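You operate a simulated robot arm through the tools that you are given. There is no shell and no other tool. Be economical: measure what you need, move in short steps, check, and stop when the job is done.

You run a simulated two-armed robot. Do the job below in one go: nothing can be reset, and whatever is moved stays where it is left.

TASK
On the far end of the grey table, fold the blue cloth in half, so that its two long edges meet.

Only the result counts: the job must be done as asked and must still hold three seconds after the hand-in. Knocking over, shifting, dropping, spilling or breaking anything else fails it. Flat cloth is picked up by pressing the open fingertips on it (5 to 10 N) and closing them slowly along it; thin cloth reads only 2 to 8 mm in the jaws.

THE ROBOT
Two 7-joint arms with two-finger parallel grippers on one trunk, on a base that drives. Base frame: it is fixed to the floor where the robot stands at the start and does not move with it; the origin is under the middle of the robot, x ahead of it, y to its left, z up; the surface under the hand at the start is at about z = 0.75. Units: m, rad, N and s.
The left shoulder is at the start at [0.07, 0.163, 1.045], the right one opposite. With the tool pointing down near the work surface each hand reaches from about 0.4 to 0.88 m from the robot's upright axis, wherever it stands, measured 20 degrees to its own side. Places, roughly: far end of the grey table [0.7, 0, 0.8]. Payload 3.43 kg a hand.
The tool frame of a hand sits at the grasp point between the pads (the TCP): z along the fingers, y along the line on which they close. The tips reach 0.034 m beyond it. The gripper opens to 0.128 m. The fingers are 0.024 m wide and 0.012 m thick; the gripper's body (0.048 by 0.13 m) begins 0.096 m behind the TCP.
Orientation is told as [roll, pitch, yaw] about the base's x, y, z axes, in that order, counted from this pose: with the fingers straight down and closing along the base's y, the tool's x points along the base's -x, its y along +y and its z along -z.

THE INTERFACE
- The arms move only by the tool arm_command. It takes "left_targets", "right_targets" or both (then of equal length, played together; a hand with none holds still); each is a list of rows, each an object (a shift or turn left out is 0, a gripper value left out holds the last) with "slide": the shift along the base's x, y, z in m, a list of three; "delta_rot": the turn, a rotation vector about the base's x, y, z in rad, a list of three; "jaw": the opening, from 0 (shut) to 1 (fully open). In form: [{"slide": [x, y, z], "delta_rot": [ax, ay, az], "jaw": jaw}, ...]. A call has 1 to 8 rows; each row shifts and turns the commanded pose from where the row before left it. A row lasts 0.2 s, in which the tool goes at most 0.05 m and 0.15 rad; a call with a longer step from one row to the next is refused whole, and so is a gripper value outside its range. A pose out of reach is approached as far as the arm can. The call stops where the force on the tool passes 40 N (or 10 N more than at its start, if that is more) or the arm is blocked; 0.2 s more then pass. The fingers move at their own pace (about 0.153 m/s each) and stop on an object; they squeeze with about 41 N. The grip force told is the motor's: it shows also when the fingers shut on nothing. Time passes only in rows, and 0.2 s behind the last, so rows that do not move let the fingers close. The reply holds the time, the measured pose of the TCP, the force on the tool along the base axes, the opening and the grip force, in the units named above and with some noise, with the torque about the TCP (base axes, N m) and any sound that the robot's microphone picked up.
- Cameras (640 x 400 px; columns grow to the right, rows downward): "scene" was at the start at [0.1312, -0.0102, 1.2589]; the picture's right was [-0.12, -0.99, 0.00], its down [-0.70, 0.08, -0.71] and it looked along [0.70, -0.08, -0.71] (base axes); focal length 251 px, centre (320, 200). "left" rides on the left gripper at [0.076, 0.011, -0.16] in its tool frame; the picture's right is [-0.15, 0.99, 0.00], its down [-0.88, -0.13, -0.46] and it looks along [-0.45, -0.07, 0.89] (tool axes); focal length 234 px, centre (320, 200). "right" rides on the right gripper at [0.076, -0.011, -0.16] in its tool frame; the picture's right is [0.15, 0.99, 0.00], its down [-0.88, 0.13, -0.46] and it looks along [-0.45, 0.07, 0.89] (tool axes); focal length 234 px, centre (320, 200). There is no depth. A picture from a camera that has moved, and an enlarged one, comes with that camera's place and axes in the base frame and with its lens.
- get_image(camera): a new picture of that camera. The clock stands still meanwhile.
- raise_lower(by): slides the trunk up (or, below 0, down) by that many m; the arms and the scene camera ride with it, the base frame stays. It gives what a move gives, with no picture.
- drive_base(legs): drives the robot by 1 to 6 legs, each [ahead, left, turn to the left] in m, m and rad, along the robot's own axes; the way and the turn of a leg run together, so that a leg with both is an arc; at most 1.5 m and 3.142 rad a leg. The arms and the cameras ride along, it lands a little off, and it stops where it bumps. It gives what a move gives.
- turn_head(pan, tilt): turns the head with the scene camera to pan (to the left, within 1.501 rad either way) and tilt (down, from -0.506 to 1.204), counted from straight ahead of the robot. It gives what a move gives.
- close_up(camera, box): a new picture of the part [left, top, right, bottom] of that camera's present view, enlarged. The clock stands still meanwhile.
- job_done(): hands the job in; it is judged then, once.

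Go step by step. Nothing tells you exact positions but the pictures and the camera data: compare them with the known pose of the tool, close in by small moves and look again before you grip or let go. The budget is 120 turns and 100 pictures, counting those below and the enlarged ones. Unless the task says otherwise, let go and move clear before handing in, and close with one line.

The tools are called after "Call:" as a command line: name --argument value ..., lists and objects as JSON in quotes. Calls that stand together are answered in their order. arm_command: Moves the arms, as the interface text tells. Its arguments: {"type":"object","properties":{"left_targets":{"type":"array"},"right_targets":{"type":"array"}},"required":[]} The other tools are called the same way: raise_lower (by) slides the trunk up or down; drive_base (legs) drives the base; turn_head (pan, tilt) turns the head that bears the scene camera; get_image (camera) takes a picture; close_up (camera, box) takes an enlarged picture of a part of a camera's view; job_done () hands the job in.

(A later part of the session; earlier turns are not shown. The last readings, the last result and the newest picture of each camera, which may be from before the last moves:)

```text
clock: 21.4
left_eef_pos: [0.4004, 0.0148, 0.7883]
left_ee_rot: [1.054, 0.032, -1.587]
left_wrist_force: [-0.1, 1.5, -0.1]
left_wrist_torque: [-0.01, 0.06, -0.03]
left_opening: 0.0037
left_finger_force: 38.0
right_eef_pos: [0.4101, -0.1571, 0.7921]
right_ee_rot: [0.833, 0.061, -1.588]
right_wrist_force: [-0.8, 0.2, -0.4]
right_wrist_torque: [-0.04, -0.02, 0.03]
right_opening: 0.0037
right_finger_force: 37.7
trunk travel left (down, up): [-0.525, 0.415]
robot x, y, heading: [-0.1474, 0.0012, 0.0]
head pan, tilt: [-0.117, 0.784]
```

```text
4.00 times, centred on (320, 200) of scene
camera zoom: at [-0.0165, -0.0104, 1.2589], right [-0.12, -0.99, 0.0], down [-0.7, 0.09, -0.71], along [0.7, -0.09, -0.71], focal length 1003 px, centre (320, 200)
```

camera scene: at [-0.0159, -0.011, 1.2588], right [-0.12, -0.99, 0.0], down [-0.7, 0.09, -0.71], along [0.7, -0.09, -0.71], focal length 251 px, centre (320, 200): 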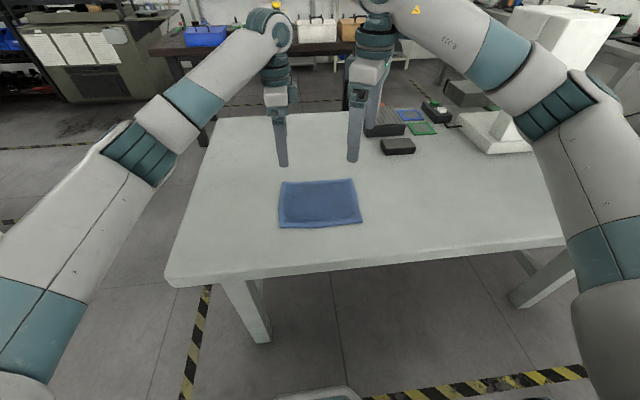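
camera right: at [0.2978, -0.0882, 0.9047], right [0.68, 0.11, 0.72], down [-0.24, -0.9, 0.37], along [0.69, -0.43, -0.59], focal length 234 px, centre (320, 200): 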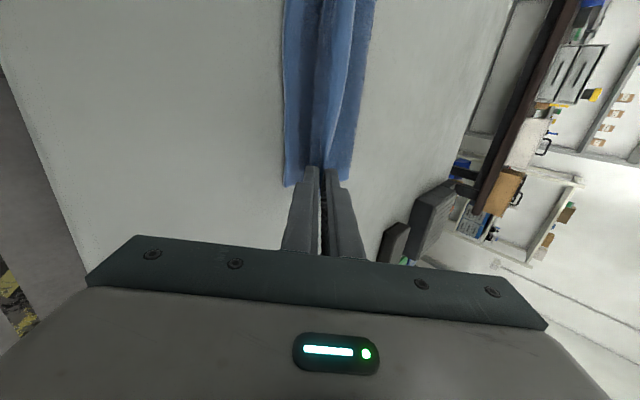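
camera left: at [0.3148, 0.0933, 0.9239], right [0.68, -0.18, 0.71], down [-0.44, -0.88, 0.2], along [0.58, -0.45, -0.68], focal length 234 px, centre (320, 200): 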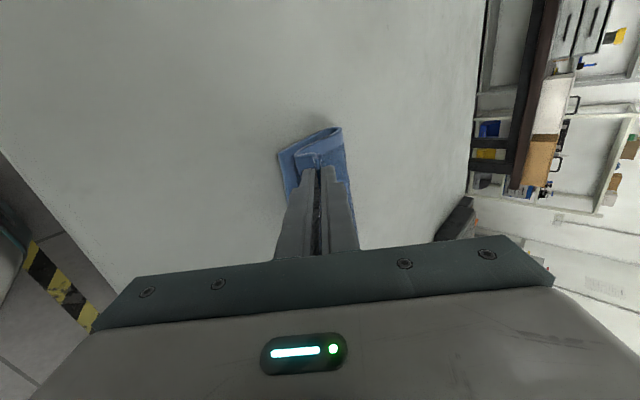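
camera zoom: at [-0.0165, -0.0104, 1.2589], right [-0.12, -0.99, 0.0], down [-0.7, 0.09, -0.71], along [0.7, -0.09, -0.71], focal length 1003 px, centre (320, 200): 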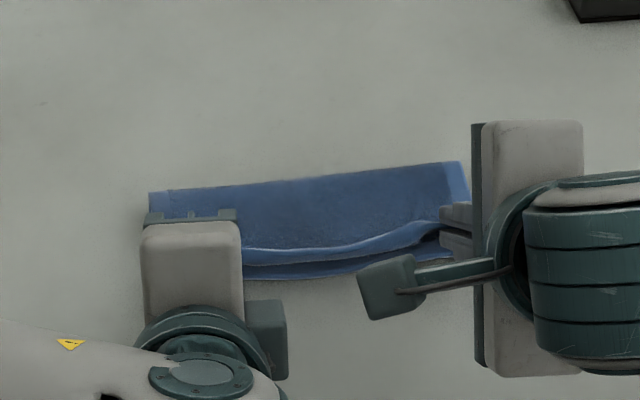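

The hem is doubled back near the jaws because of slack. I pull both hands gently nearer to straighten it, with less tilt on the right.

Call:
arm_command --left_targets '[{"slide": [-0.005, 0.002, 0.003]}, {"slide": [-0.007, 0.002, 0]}, {"slide": [-0.007, 0, 0]}, {}]' --right_targets '[{"slide": [-0.004, -0.003, 0.003], "delta_rot": [0, 0.05, 0]}, {"slide": [-0.006, -0.003, 0.003], "delta_rot": [0, 0.05, 0]}, {"slide": [-0.008, 0, 0]}, {}]'

Call:
close_up --camera "left" --box '[240, 100, 400, 200]'

Call:
close_up --camera "right" --box '[240, 100, 400, 200]'

Call:
close_up --camera "scene" --box '[240, 150, 400, 250]'

```text
clock: 22.4
left_eef_pos: [0.3802, 0.0179, 0.7909]
left_ee_rot: [1.054, 0.032, -1.586]
left_wrist_force: [-0.6, -2.1, 0.2]
left_wrist_torque: [-0.01, 0.1, -0.09]
left_opening: 0.0035
left_finger_force: 38.1
right_eef_pos: [0.3923, -0.1616, 0.7968]
right_ee_rot: [0.734, 0.06, -1.598]
right_wrist_force: [0.2, 3.3, 0.7]
right_wrist_torque: [0.07, -0.05, 0.06]
right_opening: 0.0036
right_finger_force: 37.8
trunk travel left (down, up): [-0.525, 0.415]
robot x, y, heading: [-0.1498, 0.0005, -0.003]
head pan, tilt: [-0.117, 0.784]
```

```text
4.00 times, centred on (320, 150) of left
camera zoom: at [0.2478, 0.0945, 0.8828], right [0.49, -0.18, 0.86], down [-0.48, -0.88, 0.08], along [0.73, -0.45, -0.51], focal length 937 px, centre (320, 400)
```

zoom: 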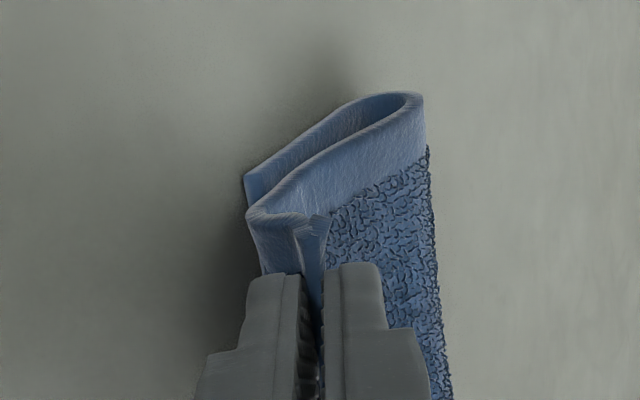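

```text
4.00 times, centred on (320, 150) of right
camera zoom: at [0.2795, -0.0899, 0.9139], right [0.74, 0.09, 0.67], down [-0.23, -0.9, 0.37], along [0.63, -0.43, -0.64], focal length 937 px, centre (320, 400)
```

zoom: 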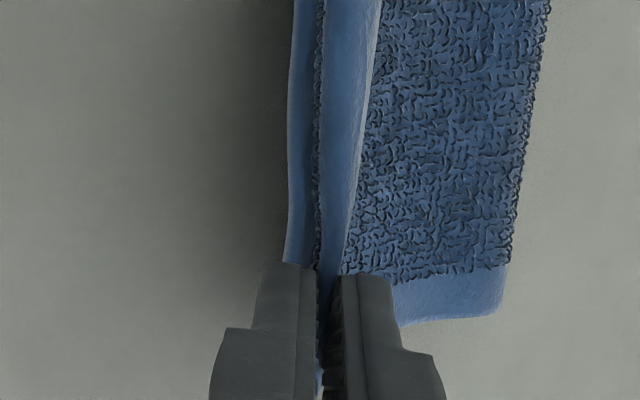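

```text
4.00 times, centred on (320, 200) of scene
camera zoom: at [-0.0163, -0.01, 1.2588], right [-0.12, -0.99, 0.0], down [-0.7, 0.09, -0.71], along [0.7, -0.09, -0.71], focal length 1003 px, centre (320, 200)
```

zoom: 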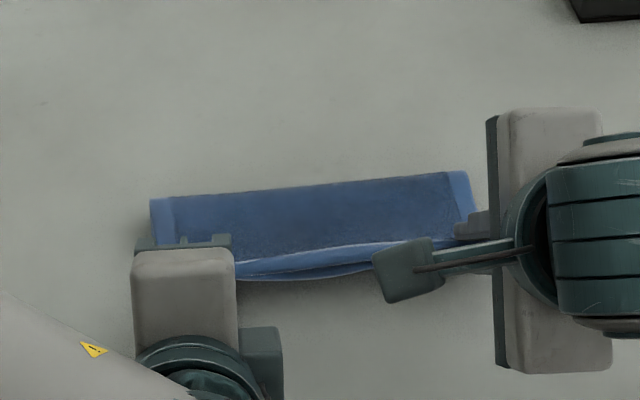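

The folded edge now sits over the near edge with the hem held up in the jaws. I open slightly and see how the hem falls.

Call:
arm_command --left_targets '[{"slide": [0, 0, 0.004], "jaw": 0.06}, {"slide": [0, 0, 0.002], "jaw": 0.12}, {}]' --right_targets '[{"slide": [0, 0, 0.004], "jaw": 0.06}, {"slide": [0, 0, 0.002], "jaw": 0.12}, {}]'

Call:
close_up --camera "left" --box '[240, 100, 400, 200]'

Call:
close_up --camera "right" --box '[240, 100, 400, 200]'

Call:
close_up --camera "scene" --box '[240, 150, 400, 250]'

```text
clock: 23.2
left_eef_pos: [0.3798, 0.0198, 0.7971]
left_ee_rot: [1.054, 0.031, -1.588]
left_wrist_force: [0.5, 0.0, 0.0]
left_wrist_torque: [0.01, 0.03, 0.0]
left_opening: 0.0152
left_finger_force: 0.0
right_eef_pos: [0.392, -0.1631, 0.8033]
right_ee_rot: [0.733, 0.059, -1.596]
right_wrist_force: [0.6, -0.4, -0.4]
right_wrist_torque: [0.03, -0.01, -0.02]
right_opening: 0.0153
right_finger_force: 0.1
trunk travel left (down, up): [-0.525, 0.415]
robot x, y, heading: [-0.1483, -0.0004, -0.004]
head pan, tilt: [-0.117, 0.784]
```

```text
4.00 times, centred on (320, 150) of left
camera zoom: at [0.2477, 0.0949, 0.8888], right [0.49, -0.18, 0.86], down [-0.48, -0.88, 0.08], along [0.73, -0.45, -0.51], focal length 937 px, centre (320, 400)
```

zoom: 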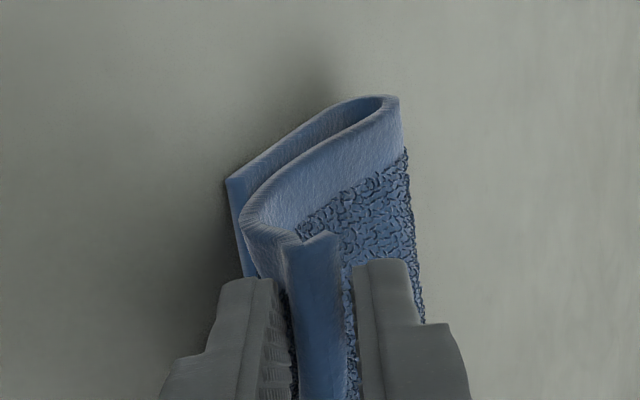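

```text
4.00 times, centred on (320, 150) of right
camera zoom: at [0.2797, -0.0906, 0.9196], right [0.74, 0.09, 0.67], down [-0.23, -0.9, 0.37], along [0.63, -0.43, -0.64], focal length 937 px, centre (320, 400)
```

zoom: 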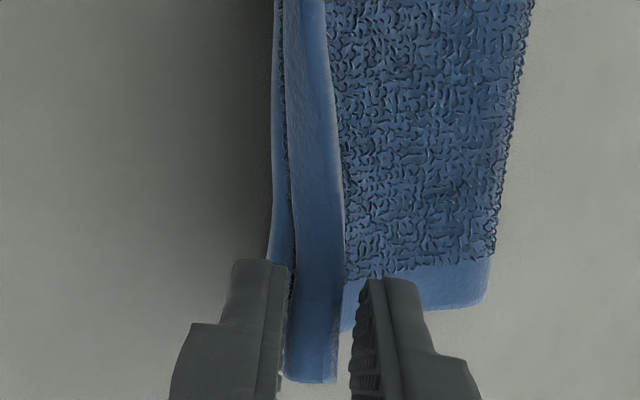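

```text
4.00 times, centred on (320, 200) of scene
camera zoom: at [-0.0165, -0.0104, 1.2589], right [-0.12, -0.99, 0.0], down [-0.7, 0.09, -0.71], along [0.7, -0.09, -0.71], focal length 1003 px, centre (320, 200)
```

zoom: 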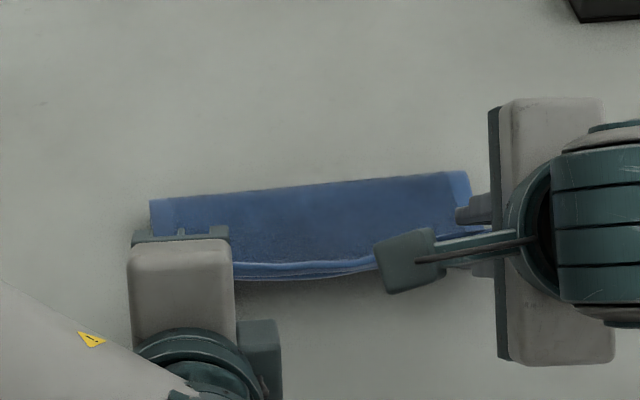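

The hem is slow to relax. I wait a second to see where it settles before retracting.

Call:
arm_command --left_targets '[{}, {}, {}, {}, {}]'

Call:
close_up --camera "left" --box '[240, 100, 400, 200]'

Call:
close_up --camera "right" --box '[240, 100, 400, 200]'

```text
clock: 24.4
left_eef_pos: [0.38, 0.0185, 0.7975]
left_ee_rot: [1.055, 0.032, -1.59]
left_wrist_force: [0.0, -0.1, 0.4]
left_wrist_torque: [-0.01, 0.03, -0.03]
left_opening: 0.0153
left_finger_force: 0.1
right_eef_pos: [0.3926, -0.1629, 0.8041]
right_ee_rot: [0.732, 0.059, -1.597]
right_wrist_force: [-0.1, 0.3, -0.1]
right_wrist_torque: [-0.02, -0.02, 0.01]
right_opening: 0.0153
right_finger_force: 0.0
trunk travel left (down, up): [-0.525, 0.415]
robot x, y, heading: [-0.1487, 0.0016, -0.01]
head pan, tilt: [-0.117, 0.784]
```

```text
4.00 times, centred on (320, 150) of left
camera zoom: at [0.2478, 0.0948, 0.8888], right [0.49, -0.18, 0.86], down [-0.48, -0.88, 0.08], along [0.73, -0.45, -0.51], focal length 937 px, centre (320, 400)
```

zoom: 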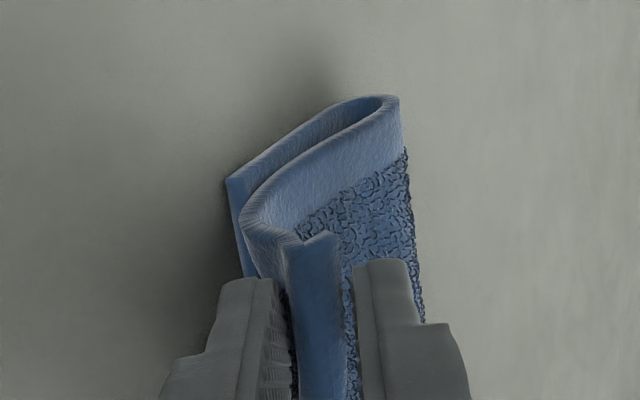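

```text
4.00 times, centred on (320, 150) of right
camera zoom: at [0.2797, -0.0905, 0.9197], right [0.74, 0.09, 0.67], down [-0.23, -0.9, 0.37], along [0.63, -0.43, -0.64], focal length 937 px, centre (320, 400)
```

zoom: 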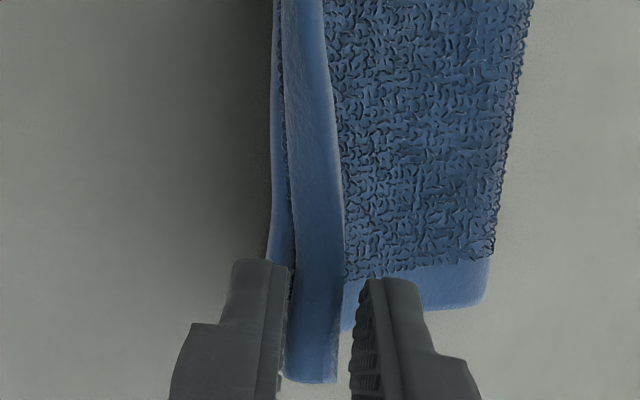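

The hem has settled standing or turned back on the top layer. I retract both hands along their fingers to look, then I'll flip the hem forward with closed fingertips.

Call:
arm_command --left_targets '[{"slide": [-0.013, 0, 0.008]}, {"slide": [-0.017, 0, 0.01]}, {"slide": [-0.026, 0, 0.02]}, {"slide": [-0.01, 0.02, 0.04], "delta_rot": [0, 0.14, 0]}, {"slide": [0, 0.02, 0.04], "delta_rot": [0, 0.14, 0]}, {"slide": [0, 0.02, 0.04], "delta_rot": [0, 0.14, 0]}, {"slide": [0, 0.02, 0], "delta_rot": [0, 0.14, 0]}, {"slide": [0, 0.02, 0], "delta_rot": [0, 0.14, 0]}]' --right_targets '[{"slide": [-0.01, 0, 0.011]}, {"slide": [-0.013, 0, 0.015]}, {"slide": [-0.022, 0, 0.026]}, {"slide": [0, -0.02, 0.04], "delta_rot": [0, 0.14, 0]}, {"slide": [0, -0.02, 0.04], "delta_rot": [0, 0.14, 0]}, {"slide": [0, -0.02, 0.04], "delta_rot": [0, 0.14, 0]}, {"slide": [0, -0.02, 0], "delta_rot": [0, 0.14, 0]}, {"slide": [0, -0.02, 0], "delta_rot": [0, 0.14, 0]}]'

Call:
close_up --camera "scene" --box '[240, 150, 400, 250]'

Call:
get_image --camera "left"

Call:
get_image --camera "right"

```text
clock: 26.2
left_eef_pos: [0.3313, 0.1046, 0.9569]
left_ee_rot: [0.355, 0.013, -1.607]
left_wrist_force: [0.4, -0.8, -0.6]
left_wrist_torque: [0.0, -0.03, -0.04]
left_opening: 0.0154
left_finger_force: 0.1
left hand out of reach, approached as far as the arm can: row 4
right_eef_pos: [0.3786, -0.2528, 0.9732]
right_ee_rot: [0.032, 0.028, -1.627]
right_wrist_force: [0.3, -0.3, 0.3]
right_wrist_torque: [-0.03, -0.02, 0.01]
right_opening: 0.0154
right_finger_force: 0.1
right hand out of reach, approached as far as the arm can: row 2, 3
trunk travel left (down, up): [-0.525, 0.415]
robot x, y, heading: [-0.1475, 0.002, -0.003]
head pan, tilt: [-0.117, 0.784]
```

```text
4.00 times, centred on (320, 200) of scene
camera zoom: at [-0.0168, -0.0097, 1.2589], right [-0.12, -0.99, 0.0], down [-0.7, 0.09, -0.71], along [0.7, -0.09, -0.71], focal length 1003 px, centre (320, 200)
```

zoom: 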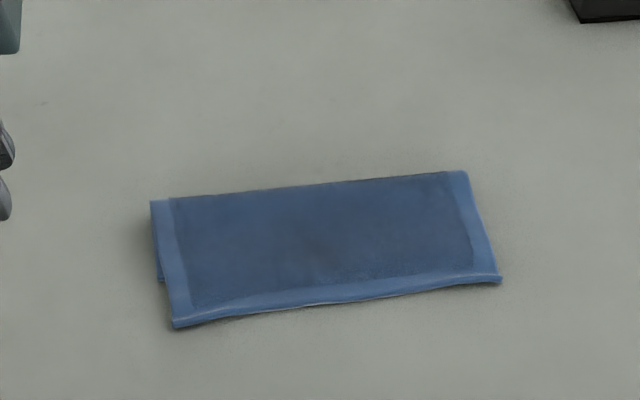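

```text
55 pictures are left
camera left: at [0.2886, 0.1811, 1.1109], right [0.92, -0.18, 0.34], down [-0.31, -0.87, 0.37], along [0.23, -0.45, -0.86], focal length 234 px, centre (320, 200)
```

left: 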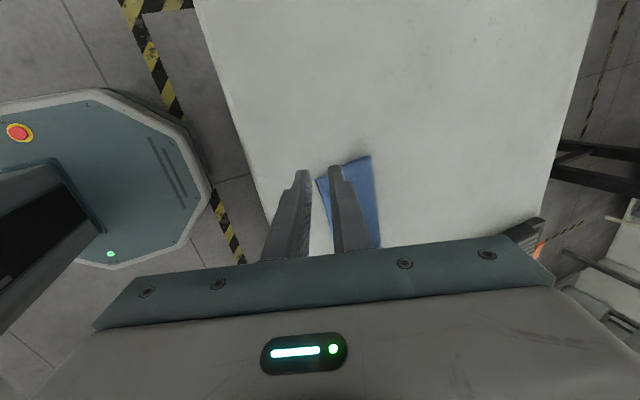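

```text
54 pictures are left
camera right: at [0.3679, -0.1811, 1.1354], right [1.0, 0.09, 0.03], down [0.07, -0.9, 0.43], along [0.07, -0.43, -0.9], focal length 234 px, centre (320, 200)
```

right: 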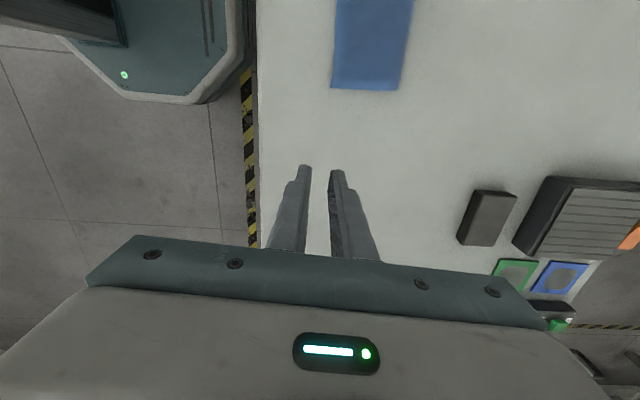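

The hem unfolded by itself and lies flat, but the top layer overshoots the lower edge by about 4 cm on the left and 3 cm on the right. I'll try to drag the top layer back by light pressure of closed fingertips near the crease; first bring both hands above it.

Call:
arm_command --left_targets '[{"slide": [0.027, -0.021, -0.02], "delta_rot": [0, 0.07, 0], "jaw": 0.0}, {"slide": [0.027, -0.021, -0.03], "delta_rot": [0, 0.07, 0]}, {"slide": [0.027, -0.021, -0.03], "delta_rot": [0, 0.07, 0]}, {"slide": [0.027, -0.021, -0.03], "delta_rot": [0, 0.07, 0]}, {"slide": [0.026, -0.021, -0.03], "delta_rot": [0, 0.07, 0]}, {}]' --right_targets '[{"slide": [0.0172, 0.0226, -0.0326], "jaw": 0.0}, {"slide": [0.0172, 0.0226, -0.0326]}, {"slide": [0.0172, 0.0226, -0.0326]}, {"slide": [0.0172, 0.0226, -0.0326]}, {"slide": [0.0172, 0.0226, -0.027]}, {}]'

```text
clock: 27.6
left_eef_pos: [0.464, -0.003, 0.8132]
left_ee_rot: [0.005, 0.0, -1.607]
left_wrist_force: [-0.8, -0.5, 0.1]
left_wrist_torque: [0.01, -0.01, 0.03]
left_opening: 0.0
left_finger_force: 32.9
right_eef_pos: [0.4659, -0.1421, 0.8178]
right_ee_rot: [0.035, 0.029, -1.628]
right_wrist_force: [-0.2, -0.5, -0.5]
right_wrist_torque: [0.02, -0.04, 0.01]
right_opening: 0.0
right_finger_force: 33.3
trunk travel left (down, up): [-0.525, 0.415]
robot x, y, heading: [-0.1472, 0.0008, -0.005]
head pan, tilt: [-0.117, 0.784]
```

Call:
arm_command --left_targets '[{"slide": [0, 0, -0.012]}, {"slide": [0, 0, -0.006]}, {}, {}]' --right_targets '[{"slide": [0, 0, -0.017]}, {"slide": [0, 0, -0.006]}, {}, {}]'

```text
clock: 28.6
left_eef_pos: [0.4631, -0.0019, 0.795]
left_ee_rot: [0.005, 0.001, -1.607]
left_wrist_force: [-0.3, -0.4, 0.7]
left_wrist_torque: [0.0, 0.0, 0.01]
left_opening: 0.0
left_finger_force: 32.8
right_eef_pos: [0.4669, -0.1401, 0.7929]
right_ee_rot: [0.033, 0.028, -1.628]
right_wrist_force: [-0.6, -0.9, 1.5]
right_wrist_torque: [-0.03, 0.01, 0.04]
right_opening: 0.0
right_finger_force: 33.0
trunk travel left (down, up): [-0.525, 0.415]
robot x, y, heading: [-0.1483, -0.0019, -0.002]
head pan, tilt: [-0.117, 0.784]
```

Call:
arm_command --left_targets '[{"slide": [0, 0, -0.003]}, {}, {}]' --right_targets '[{"slide": [0, 0, -0.001]}, {}, {}]'

```text
clock: 29.4
left_eef_pos: [0.4625, -0.0022, 0.7912]
left_ee_rot: [0.005, 0.001, -1.606]
left_wrist_force: [0.5, -0.6, 0.7]
left_wrist_torque: [0.01, 0.01, 0.02]
left_opening: 0.0
left_finger_force: 32.9
right_eef_pos: [0.466, -0.1407, 0.7911]
right_ee_rot: [0.034, 0.027, -1.629]
right_wrist_force: [1.1, -0.5, 1.3]
right_wrist_torque: [-0.02, 0.0, -0.01]
right_opening: 0.0003
right_finger_force: 33.1
trunk travel left (down, up): [-0.525, 0.415]
robot x, y, heading: [-0.1451, 0.0026, -0.003]
head pan, tilt: [-0.117, 0.784]
```

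Barely touching yet; I go slightly lower and drag 1 cm away from me.

Call:
arm_command --left_targets '[{"slide": [0, 0, -0.0015]}, {}, {"slide": [0.005, 0, 0]}, {"slide": [0.005, 0, 0]}, {}]' --right_targets '[{"slide": [0, 0, -0.0015]}, {}, {"slide": [0.005, 0, 0]}, {"slide": [0.005, 0, 0]}, {}]'

Call:
close_up --camera "scene" --box '[240, 150, 400, 250]'

```text
clock: 30.6
left_eef_pos: [0.4726, -0.0014, 0.7913]
left_ee_rot: [0.005, 0.0, -1.608]
left_wrist_force: [-1.3, -2.1, 3.1]
left_wrist_torque: [-0.03, 0.01, 0.01]
left_opening: 0.0003
left_finger_force: 33.2
right_eef_pos: [0.4767, -0.1415, 0.7907]
right_ee_rot: [0.033, 0.026, -1.63]
right_wrist_force: [-1.2, 1.7, 3.9]
right_wrist_torque: [0.04, 0.02, 0.0]
right_opening: 0.0
right_finger_force: 32.8
trunk travel left (down, up): [-0.525, 0.415]
robot x, y, heading: [-0.1441, -0.0035, -0.009]
head pan, tilt: [-0.117, 0.784]
```

```text
4.00 times, centred on (320, 200) of scene
camera zoom: at [-0.0174, -0.0104, 1.259], right [-0.12, -0.99, 0.0], down [-0.7, 0.09, -0.71], along [0.7, -0.09, -0.71], focal length 1003 px, centre (320, 200)
```

zoom: 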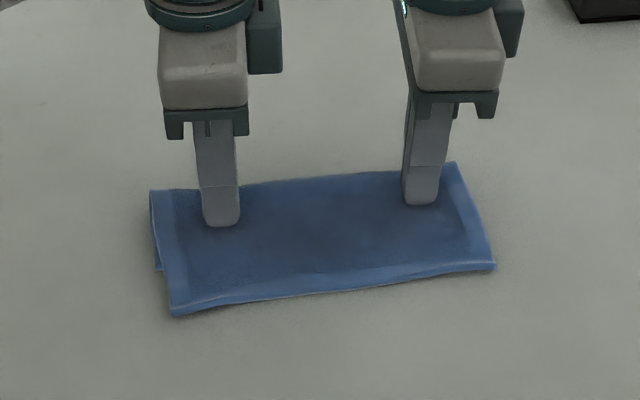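

The layers move together, so friction dragging won't realign them. I'll re-grip the overhanging top edge (left ≈ x 0.394, right ≈ 0.406) and lay it down again further back; hands move above it with narrow jaws.

Call:
arm_command --left_targets '[{"slide": [0, 0, 0.03]}, {"slide": [-0.02, 0.005, 0.015], "delta_rot": [0, 0, 0.05], "jaw": 0.2}, {"slide": [-0.025, 0.005, 0], "delta_rot": [0, 0, 0.05]}, {"slide": [-0.0236, 0.005, 0], "delta_rot": [0, 0, 0]}, {}]' --right_targets '[{"slide": [0, 0, 0.03]}, {"slide": [-0.02, -0.006, 0.015], "delta_rot": [-0.033, -0.026, 0.06], "jaw": 0.16}, {"slide": [-0.025, -0.006, 0], "delta_rot": [0, 0, 0.06]}, {"slide": [-0.0182, -0.006, 0], "delta_rot": [0, 0, 0]}, {}]'

Call:
close_up --camera "left" --box '[200, 100, 440, 250]'

Call:
close_up --camera "right" --box '[200, 100, 440, 250]'

Call:
close_up --camera "scene" --box '[240, 150, 400, 250]'

```text
clock: 31.8
left_eef_pos: [0.4055, 0.0143, 0.8332]
left_ee_rot: [0.002, 0.001, -1.506]
left_wrist_force: [0.0, 1.3, 0.8]
left_wrist_torque: [0.0, 0.01, 0.01]
left_opening: 0.0256
left_finger_force: 0.0
right_eef_pos: [0.4136, -0.1602, 0.8348]
right_ee_rot: [0.059, -0.006, -1.508]
right_wrist_force: [0.9, -0.6, 0.5]
right_wrist_torque: [-0.03, 0.0, -0.03]
right_opening: 0.0207
right_finger_force: 0.1
trunk travel left (down, up): [-0.525, 0.415]
robot x, y, heading: [-0.1502, 0.0003, -0.006]
head pan, tilt: [-0.117, 0.784]
```

```text
2.67 times, centred on (320, 175) of left
camera zoom: at [0.411, 0.0903, 0.9942], right [1.0, -0.08, 0.0], down [-0.08, -0.89, 0.45], along [-0.03, -0.45, -0.89], focal length 624 px, centre (320, 267)
```

zoom: 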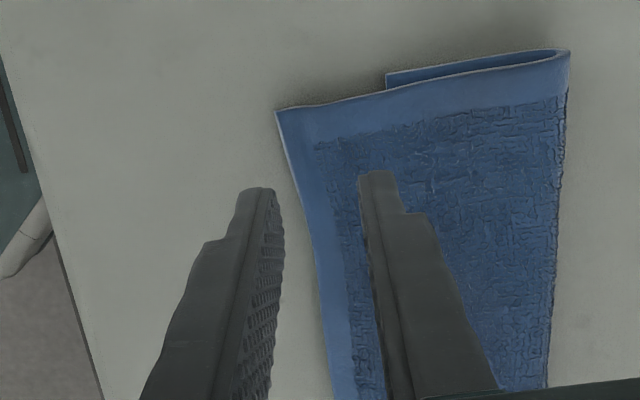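

```text
2.67 times, centred on (320, 175) of right
camera zoom: at [0.3892, -0.0847, 0.9951], right [0.98, 0.21, 0.06], down [0.16, -0.87, 0.47], along [0.15, -0.45, -0.88], focal length 624 px, centre (320, 267)
```

zoom: 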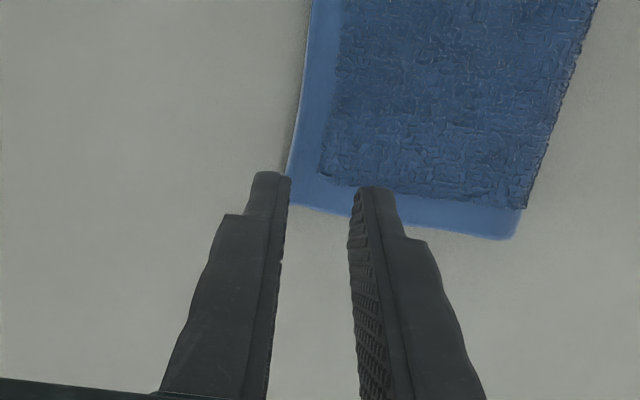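

```text
4.00 times, centred on (320, 200) of scene
camera zoom: at [-0.0159, -0.0104, 1.2588], right [-0.12, -0.99, 0.0], down [-0.7, 0.09, -0.71], along [0.7, -0.09, -0.71], focal length 1003 px, centre (320, 200)
```

zoom: 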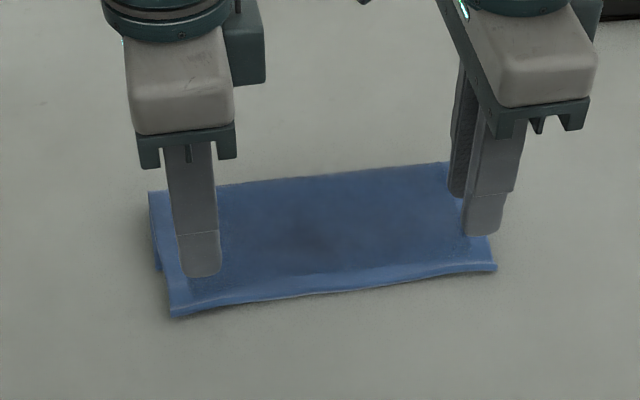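

Alignment is good on both; I straighten the right hand's small tilt and lower to contact.

Call:
arm_command --left_targets '[{"slide": [-0.002, 0, -0.02]}, {"slide": [0, 0, -0.02]}, {"slide": [0, 0, -0.004]}, {"slide": [0, 0, -0.002]}, {}]' --right_targets '[{"slide": [0.0025, 0, -0.02], "delta_rot": [0, 0.059, 0]}, {"slide": [0, 0, -0.02]}, {"slide": [0, 0, -0.005]}, {"slide": [0, 0, -0.002]}, {}]'

```text
clock: 33.0
left_eef_pos: [0.4037, 0.0131, 0.7904]
left_ee_rot: [0.005, 0.001, -1.509]
left_wrist_force: [0.1, -0.2, 0.7]
left_wrist_torque: [-0.03, -0.01, 0.01]
left_opening: 0.0259
left_finger_force: 0.4
right_eef_pos: [0.4154, -0.1589, 0.7898]
right_ee_rot: [0.002, 0.0, -1.508]
right_wrist_force: [0.7, -0.1, 2.8]
right_wrist_torque: [0.02, -0.06, 0.06]
right_opening: 0.021
right_finger_force: 0.3
trunk travel left (down, up): [-0.525, 0.415]
robot x, y, heading: [-0.1479, -0.0015, -0.006]
head pan, tilt: [-0.117, 0.784]
```

Call:
arm_command --left_targets '[{"slide": [0, 0, -0.003]}, {"slide": [0, 0, -0.0015]}, {}]' --right_targets '[{"slide": [0, 0, -0.0015]}, {"slide": [0, 0, -0.001]}, {}]'

```text
clock: 33.8
left_eef_pos: [0.4015, 0.0142, 0.7869]
left_ee_rot: [0.008, 0.0, -1.509]
left_wrist_force: [-1.9, -0.4, 12.3]
left_wrist_torque: [-0.05, -0.19, -0.04]
left_opening: 0.0245
left_finger_force: 0.1
right_eef_pos: [0.4146, -0.1593, 0.7893]
right_ee_rot: [0.003, -0.001, -1.508]
right_wrist_force: [-0.9, 1.5, 11.3]
right_wrist_torque: [0.07, -0.22, -0.03]
right_opening: 0.0199
right_finger_force: 0.0
trunk travel left (down, up): [-0.525, 0.415]
robot x, y, heading: [-0.1464, -0.0025, -0.008]
head pan, tilt: [-0.117, 0.784]
```

Contact at about 11 N; closing slowly.

Call:
arm_command --left_targets '[{"slide": [0, 0, 0.0005], "jaw": 0.18}, {"jaw": 0.155}, {"jaw": 0.13}, {"jaw": 0.105}, {"jaw": 0.08}, {"jaw": 0.055}, {"jaw": 0.03}]' --right_targets '[{"slide": [0, 0, 0.0005], "jaw": 0.15}, {"jaw": 0.13}, {"jaw": 0.11}, {"jaw": 0.09}, {"jaw": 0.07}, {"jaw": 0.05}, {"jaw": 0.03}]'

Call:
close_up --camera "left" --box '[200, 100, 440, 250]'

Call:
close_up --camera "right" --box '[200, 100, 440, 250]'

```text
clock: 35.4
left_eef_pos: [0.4024, 0.0138, 0.7874]
left_ee_rot: [0.006, 0.0, -1.508]
left_wrist_force: [0.2, -1.1, 9.7]
left_wrist_torque: [-0.02, -0.12, -0.01]
left_opening: 0.0065
left_finger_force: 1.8
right_eef_pos: [0.4149, -0.1579, 0.7885]
right_ee_rot: [0.003, -0.002, -1.507]
right_wrist_force: [0.2, 0.1, 17.8]
right_wrist_torque: [0.06, -0.22, -0.02]
right_opening: 0.0061
right_finger_force: 2.0
trunk travel left (down, up): [-0.525, 0.415]
robot x, y, heading: [-0.1448, 0.0005, -0.004]
head pan, tilt: [-0.117, 0.784]
```

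```text
2.67 times, centred on (320, 175) of left
camera zoom: at [0.407, 0.0906, 0.9472], right [1.0, -0.08, 0.01], down [-0.08, -0.89, 0.45], along [-0.03, -0.45, -0.89], focal length 624 px, centre (320, 267)
```

zoom: 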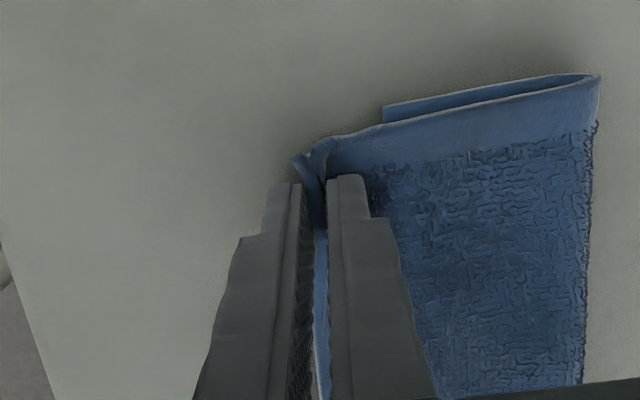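

```text
2.67 times, centred on (320, 175) of right
camera zoom: at [0.3996, -0.0835, 0.9491], right [0.98, 0.21, 0.0], down [0.18, -0.87, 0.46], along [0.1, -0.45, -0.89], focal length 624 px, centre (320, 267)
```

zoom: 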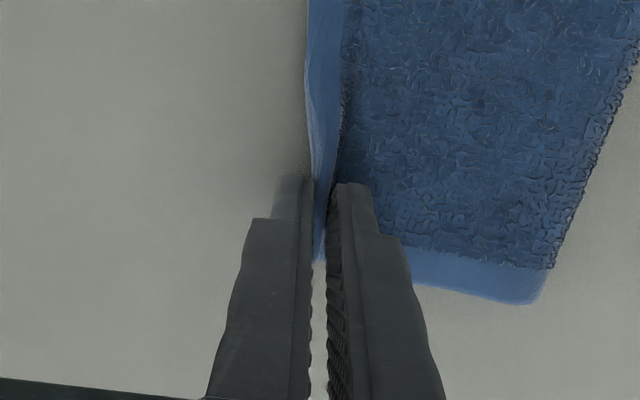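

The top edge is in both jaws. I shut and lift slightly to check that only the top layer is held.

Call:
arm_command --left_targets '[{"jaw": 0.0}, {"jaw": 0.0}, {"slide": [0.003, 0, 0.015]}, {"slide": [0.005, 0, 0.02]}, {"slide": [0.01, 0, 0.02]}]' --right_targets '[{"jaw": 0.0}, {"jaw": 0.0}, {"slide": [0.003, 0, 0.015]}, {"slide": [0.005, 0, 0.02]}, {"slide": [0.01, 0, 0.02]}]'

Call:
close_up --camera "scene" --box '[240, 150, 400, 250]'

Call:
get_image --camera "right"

Call:
get_image --camera "left"

```text
clock: 36.6
left_eef_pos: [0.4205, 0.0156, 0.8405]
left_ee_rot: [0.006, -0.001, -1.508]
left_wrist_force: [0.7, -2.0, -0.3]
left_wrist_torque: [-0.1, 0.0, -0.01]
left_opening: 0.0032
left_finger_force: 38.3
right_eef_pos: [0.4339, -0.1592, 0.8414]
right_ee_rot: [0.0, -0.003, -1.507]
right_wrist_force: [0.9, 1.6, 0.0]
right_wrist_torque: [0.11, 0.02, 0.02]
right_opening: 0.003
right_finger_force: 38.0
trunk travel left (down, up): [-0.525, 0.415]
robot x, y, heading: [-0.1416, -0.0023, -0.005]
head pan, tilt: [-0.117, 0.784]
```

```text
4.00 times, centred on (320, 200) of scene
camera zoom: at [-0.0165, -0.0103, 1.2587], right [-0.12, -0.99, 0.0], down [-0.7, 0.09, -0.71], along [0.7, -0.09, -0.71], focal length 1003 px, centre (320, 200)
```

zoom: 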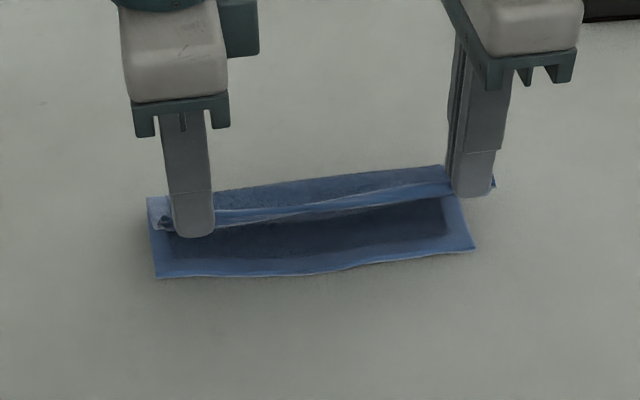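

```text
46 pictures are left
camera right: at [0.4184, -0.0844, 1.0023], right [0.98, 0.21, 0.0], down [0.19, -0.87, 0.46], along [0.1, -0.45, -0.89], focal length 234 px, centre (320, 200)
```

right: 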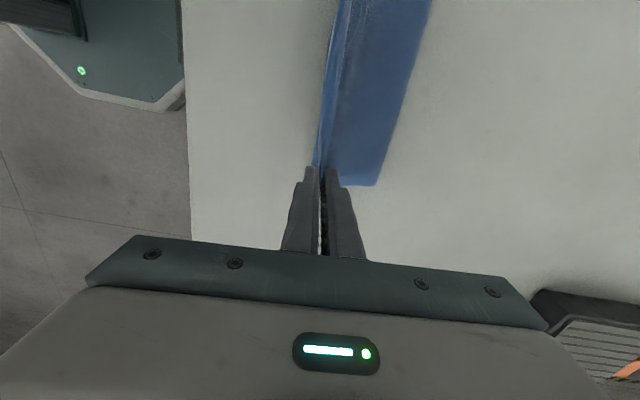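

```text
45 pictures are left
camera left: at [0.4267, 0.0921, 1.0005], right [1.0, -0.08, 0.0], down [-0.08, -0.89, 0.45], along [-0.03, -0.45, -0.89], focal length 234 px, centre (320, 200)
```

left: 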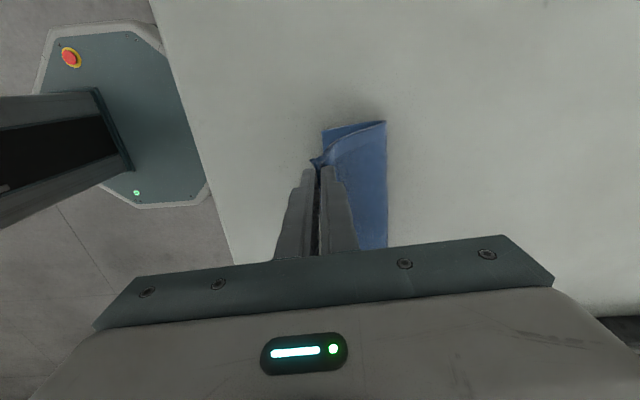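

Only the top layer is held; the lower near edge is at x ≈ 0.428 on both sides, so the crease should be near 0.519. I carry the held edge up and over to x ≈ 0.535 to re-form the crease there.

Call:
arm_command --left_targets '[{"slide": [0.035, -0.001, 0.028]}, {"slide": [0.035, 0, 0.005]}, {"slide": [0.03, 0, -0.008]}, {"slide": [0.015, 0, -0.012]}, {}]' --right_targets '[{"slide": [0.03, 0.001, 0.028]}, {"slide": [0.03, 0, 0.005]}, {"slide": [0.025, 0, -0.008]}, {"slide": [0.016, 0, -0.012]}, {}]'

Call:
close_up --camera "scene" --box '[240, 130, 400, 230]'

Call:
get_image --camera "left"

```text
clock: 37.8
left_eef_pos: [0.5353, 0.0146, 0.8552]
left_ee_rot: [0.006, -0.002, -1.508]
left_wrist_force: [-0.5, -1.0, -0.2]
left_wrist_torque: [0.0, -0.02, 0.01]
left_opening: 0.0036
left_finger_force: 37.6
right_eef_pos: [0.5369, -0.158, 0.8556]
right_ee_rot: [0.001, 0.0, -1.508]
right_wrist_force: [0.4, -0.2, -0.7]
right_wrist_torque: [0.03, -0.03, 0.0]
right_opening: 0.0033
right_finger_force: 38.3
trunk travel left (down, up): [-0.525, 0.415]
robot x, y, heading: [-0.1475, 0.0022, -0.006]
head pan, tilt: [-0.117, 0.784]
```

```text
4.00 times, centred on (320, 180) of scene
camera zoom: at [-0.017, -0.0106, 1.2589], right [-0.12, -0.99, 0.0], down [-0.7, 0.09, -0.71], along [0.7, -0.09, -0.71], focal length 1003 px, centre (320, 280)
```

zoom: 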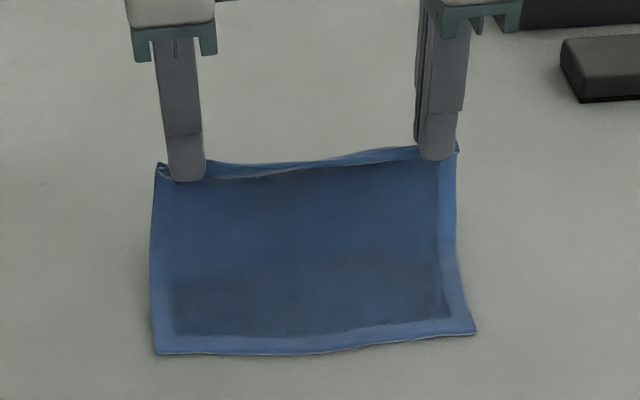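

```text
43 pictures are left
camera left: at [0.5401, 0.0916, 1.0157], right [1.0, -0.08, 0.01], down [-0.08, -0.89, 0.45], along [-0.03, -0.45, -0.89], focal length 234 px, centre (320, 200)
```

left: 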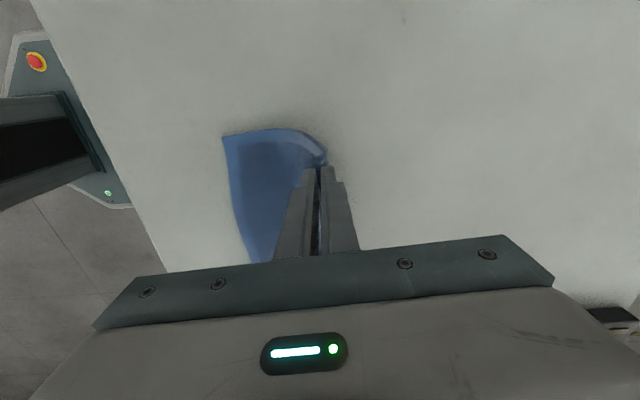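

The cloth is reopened properly with the near edge still at 0.428. I fold again on a tighter arc, so the crease stays put, landing the tips at x ≈ 0.452.

Call:
arm_command --left_targets '[{"slide": [-0.0195, 0, -0.001], "delta_rot": [0, -0.1, 0]}, {"slide": [-0.0205, 0, -0.002], "delta_rot": [0, -0.1, 0]}, {"slide": [-0.019, 0, -0.0075], "delta_rot": [0, -0.1, 0]}, {"slide": [-0.017, 0, -0.0115], "delta_rot": [0, -0.1, 0]}, {"slide": [-0.013, 0, -0.015], "delta_rot": [0, -0.1, 0]}, {"slide": [-0.008, 0, -0.014], "delta_rot": [0, -0.1, 0]}, {"slide": [-0.008, 0, -0.008], "delta_rot": [0, -0.1, 0]}, {}]' --right_targets '[{"slide": [-0.0195, 0, -0.001], "delta_rot": [0, -0.1, 0]}, {"slide": [-0.0205, 0, -0.002], "delta_rot": [0, -0.1, 0]}, {"slide": [-0.019, 0, -0.0075], "delta_rot": [0, -0.1, 0]}, {"slide": [-0.017, 0, -0.0115], "delta_rot": [0, -0.1, 0]}, {"slide": [-0.013, 0, -0.015], "delta_rot": [0, -0.1, 0]}, {"slide": [-0.008, 0, -0.014], "delta_rot": [0, -0.1, 0]}, {"slide": [-0.008, 0, -0.008], "delta_rot": [0, -0.1, 0]}, {}]'

Call:
close_up --camera "scene" --box '[240, 150, 400, 250]'

Call:
close_up --camera "left" --box '[240, 100, 400, 200]'

Call:
close_up --camera "right" --box '[240, 100, 400, 200]'

```text
clock: 39.6
left_eef_pos: [0.43, 0.0108, 0.7945]
left_ee_rot: [0.704, -0.04, -1.521]
left_wrist_force: [-0.1, -0.1, -1.0]
left_wrist_torque: [-0.02, 0.11, -0.04]
left_opening: 0.0031
left_finger_force: 37.4
right_eef_pos: [0.4304, -0.16, 0.7963]
right_ee_rot: [0.7, -0.042, -1.523]
right_wrist_force: [0.2, 0.2, 0.8]
right_wrist_torque: [-0.04, 0.1, 0.03]
right_opening: 0.0033
right_finger_force: 37.7
trunk travel left (down, up): [-0.525, 0.415]
robot x, y, heading: [-0.1474, 0.0035, -0.002]
head pan, tilt: [-0.117, 0.784]
```

```text
4.00 times, centred on (320, 200) of scene
camera zoom: at [-0.0163, -0.0103, 1.2588], right [-0.12, -0.99, 0.0], down [-0.7, 0.09, -0.71], along [0.7, -0.09, -0.71], focal length 1003 px, centre (320, 200)
```

zoom: 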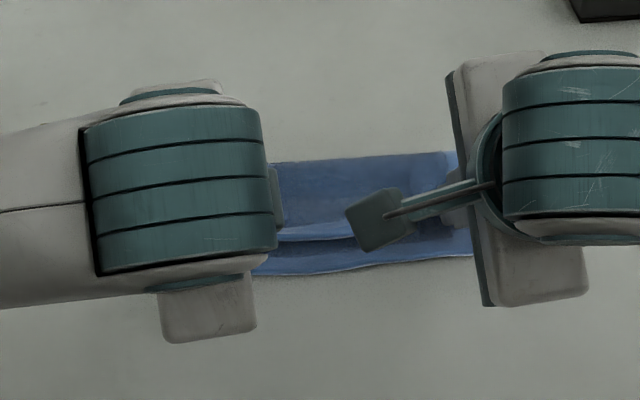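

```text
4.00 times, centred on (320, 150) of left
camera zoom: at [0.3317, 0.0878, 0.9202], right [0.76, -0.08, 0.65], down [-0.35, -0.89, 0.3], along [0.55, -0.45, -0.7], focal length 937 px, centre (320, 400)
```

zoom: 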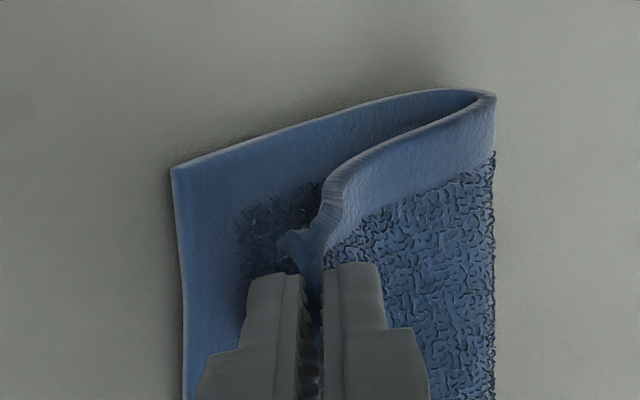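

```text
4.00 times, centred on (320, 150) of right
camera zoom: at [0.3167, -0.0843, 0.9092], right [0.75, 0.21, 0.63], down [-0.15, -0.87, 0.47], along [0.65, -0.45, -0.62], focal length 937 px, centre (320, 400)
```

zoom: 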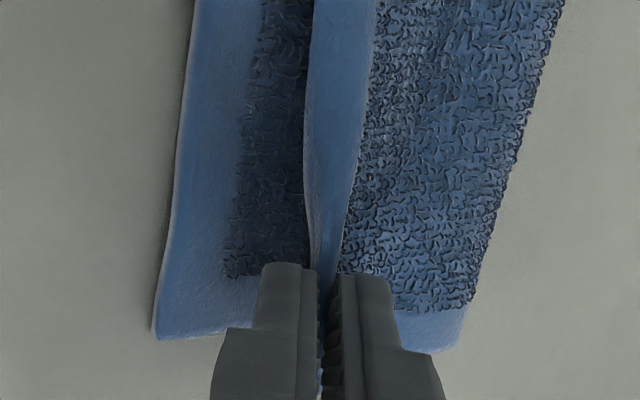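

This time the hem points the right way and the crease is at x ≈ 0.523 with the lower edge at 0.430, which is half. I open slightly, then retract slowly along the fingers.

Call:
arm_command --left_targets '[{"slide": [0, 0, 0.003], "jaw": 0.06}, {"slide": [0, 0, 0.002], "jaw": 0.12}, {}]' --right_targets '[{"slide": [0, 0, 0.003], "jaw": 0.06}, {"slide": [0, 0, 0.002], "jaw": 0.12}, {}]'

Call:
close_up --camera "left" --box '[240, 100, 400, 200]'

Call:
close_up --camera "right" --box '[240, 100, 400, 200]'

```text
clock: 40.4
left_eef_pos: [0.4321, 0.0117, 0.7993]
left_ee_rot: [0.702, -0.04, -1.52]
left_wrist_force: [0.3, 0.0, 0.2]
left_wrist_torque: [0.02, 0.02, -0.01]
left_opening: 0.0152
left_finger_force: 0.1
right_eef_pos: [0.4306, -0.1589, 0.8019]
right_ee_rot: [0.702, -0.042, -1.523]
right_wrist_force: [-0.1, -0.6, 0.6]
right_wrist_torque: [0.01, -0.01, 0.0]
right_opening: 0.0153
right_finger_force: 0.0
trunk travel left (down, up): [-0.525, 0.415]
robot x, y, heading: [-0.1479, -0.0035, -0.002]
head pan, tilt: [-0.117, 0.784]
```

```text
4.00 times, centred on (320, 150) of left
camera zoom: at [0.3319, 0.0887, 0.9261], right [0.76, -0.08, 0.65], down [-0.35, -0.89, 0.3], along [0.55, -0.45, -0.7], focal length 937 px, centre (320, 400)
```

zoom: 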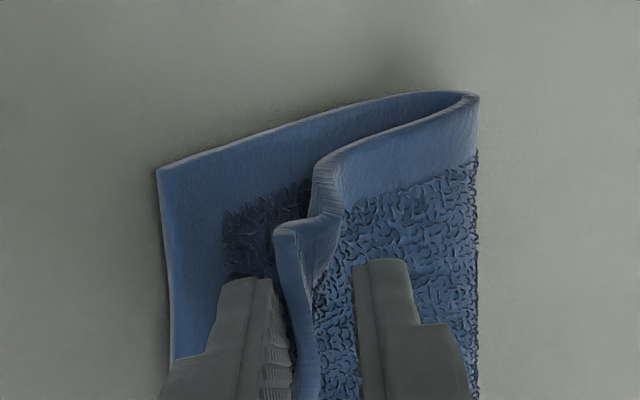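

```text
4.00 times, centred on (320, 150) of right
camera zoom: at [0.3161, -0.0836, 0.9142], right [0.75, 0.21, 0.63], down [-0.15, -0.87, 0.47], along [0.65, -0.45, -0.62], focal length 937 px, centre (320, 400)
```

zoom: 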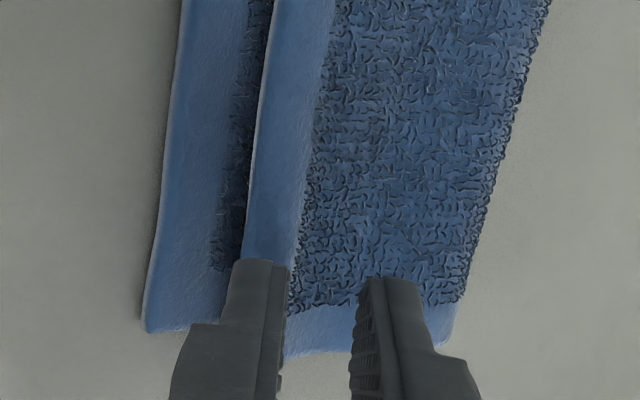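

The hem is dropping forward onto the inner fingers, as wanted. I slide the fingers out and back away.

Call:
arm_command --left_targets '[{"slide": [-0.006, 0, 0.004]}, {"slide": [-0.009, 0, 0.008]}, {"slide": [-0.012, 0, 0.014]}, {"slide": [-0.02, 0, 0.03], "delta_rot": [0, 0.1, 0]}, {"slide": [-0.01, 0.02, 0.04], "delta_rot": [0, 0.14, 0]}, {"slide": [0, 0.03, 0.035], "delta_rot": [0, 0.14, 0]}, {"slide": [0, 0.03, 0.03], "delta_rot": [0, 0.14, 0]}, {"slide": [0, 0.03, 0], "delta_rot": [0, 0.14, 0]}]' --right_targets '[{"slide": [-0.006, 0, 0.004]}, {"slide": [-0.009, 0, 0.008]}, {"slide": [-0.012, 0, 0.014]}, {"slide": [-0.02, 0, 0.03], "delta_rot": [0, 0.1, 0]}, {"slide": [-0.01, -0.02, 0.04], "delta_rot": [0, 0.14, 0]}, {"slide": [0, -0.03, 0.035], "delta_rot": [0, 0.14, 0]}, {"slide": [0, -0.03, 0.03], "delta_rot": [0, 0.14, 0]}, {"slide": [0, -0.03, 0], "delta_rot": [0, 0.14, 0]}]'

Call:
close_up --camera "scene" --box '[240, 140, 400, 240]'

Call:
close_up --camera "left" --box '[280, 50, 440, 150]'

Call:
get_image --camera "right"

```text
clock: 42.2
left_eef_pos: [0.377, 0.123, 0.9607]
left_ee_rot: [0.043, -0.001, -1.509]
left_wrist_force: [0.6, 0.0, -0.1]
left_wrist_torque: [-0.02, 0.03, 0.0]
left_opening: 0.0153
left_finger_force: 0.1
right_eef_pos: [0.3736, -0.2703, 0.9611]
right_ee_rot: [0.038, -0.002, -1.508]
right_wrist_force: [0.4, 0.3, -0.5]
right_wrist_torque: [0.0, 0.04, -0.05]
right_opening: 0.0153
right_finger_force: 0.0
trunk travel left (down, up): [-0.525, 0.415]
robot x, y, heading: [-0.1479, -0.0, -0.001]
head pan, tilt: [-0.117, 0.784]
```

```text
4.00 times, centred on (320, 190) of scene
camera zoom: at [-0.016, -0.0103, 1.2587], right [-0.12, -0.99, 0.0], down [-0.7, 0.09, -0.71], along [0.7, -0.09, -0.71], focal length 1003 px, centre (320, 240)
```

zoom: 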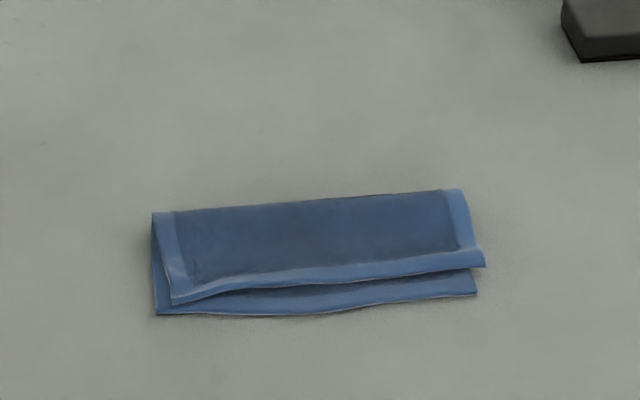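

```text
4.00 times, centred on (360, 100) of left
camera zoom: at [0.3746, 0.2001, 1.1206], right [1.0, -0.08, 0.04], down [-0.09, -0.89, 0.45], along [0.0, -0.45, -0.89], focal length 937 px, centre (160, 600)
```

zoom: 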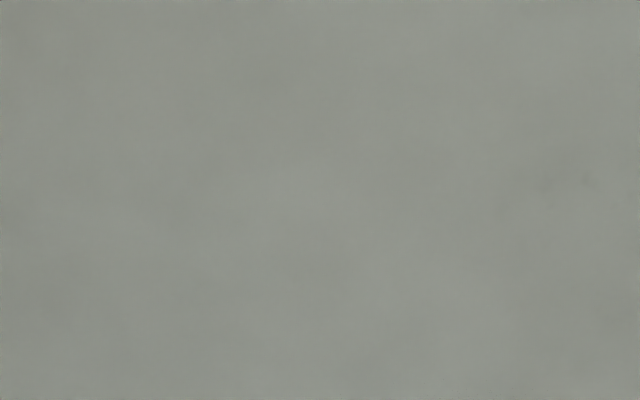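

```text
35 pictures are left
camera right: at [0.3525, -0.195, 1.12], right [0.98, 0.21, 0.04], down [0.17, -0.87, 0.46], along [0.13, -0.45, -0.89], focal length 234 px, centre (320, 200)
```

right: 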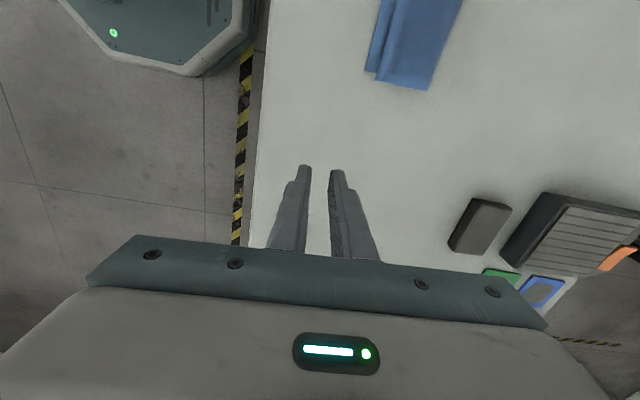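

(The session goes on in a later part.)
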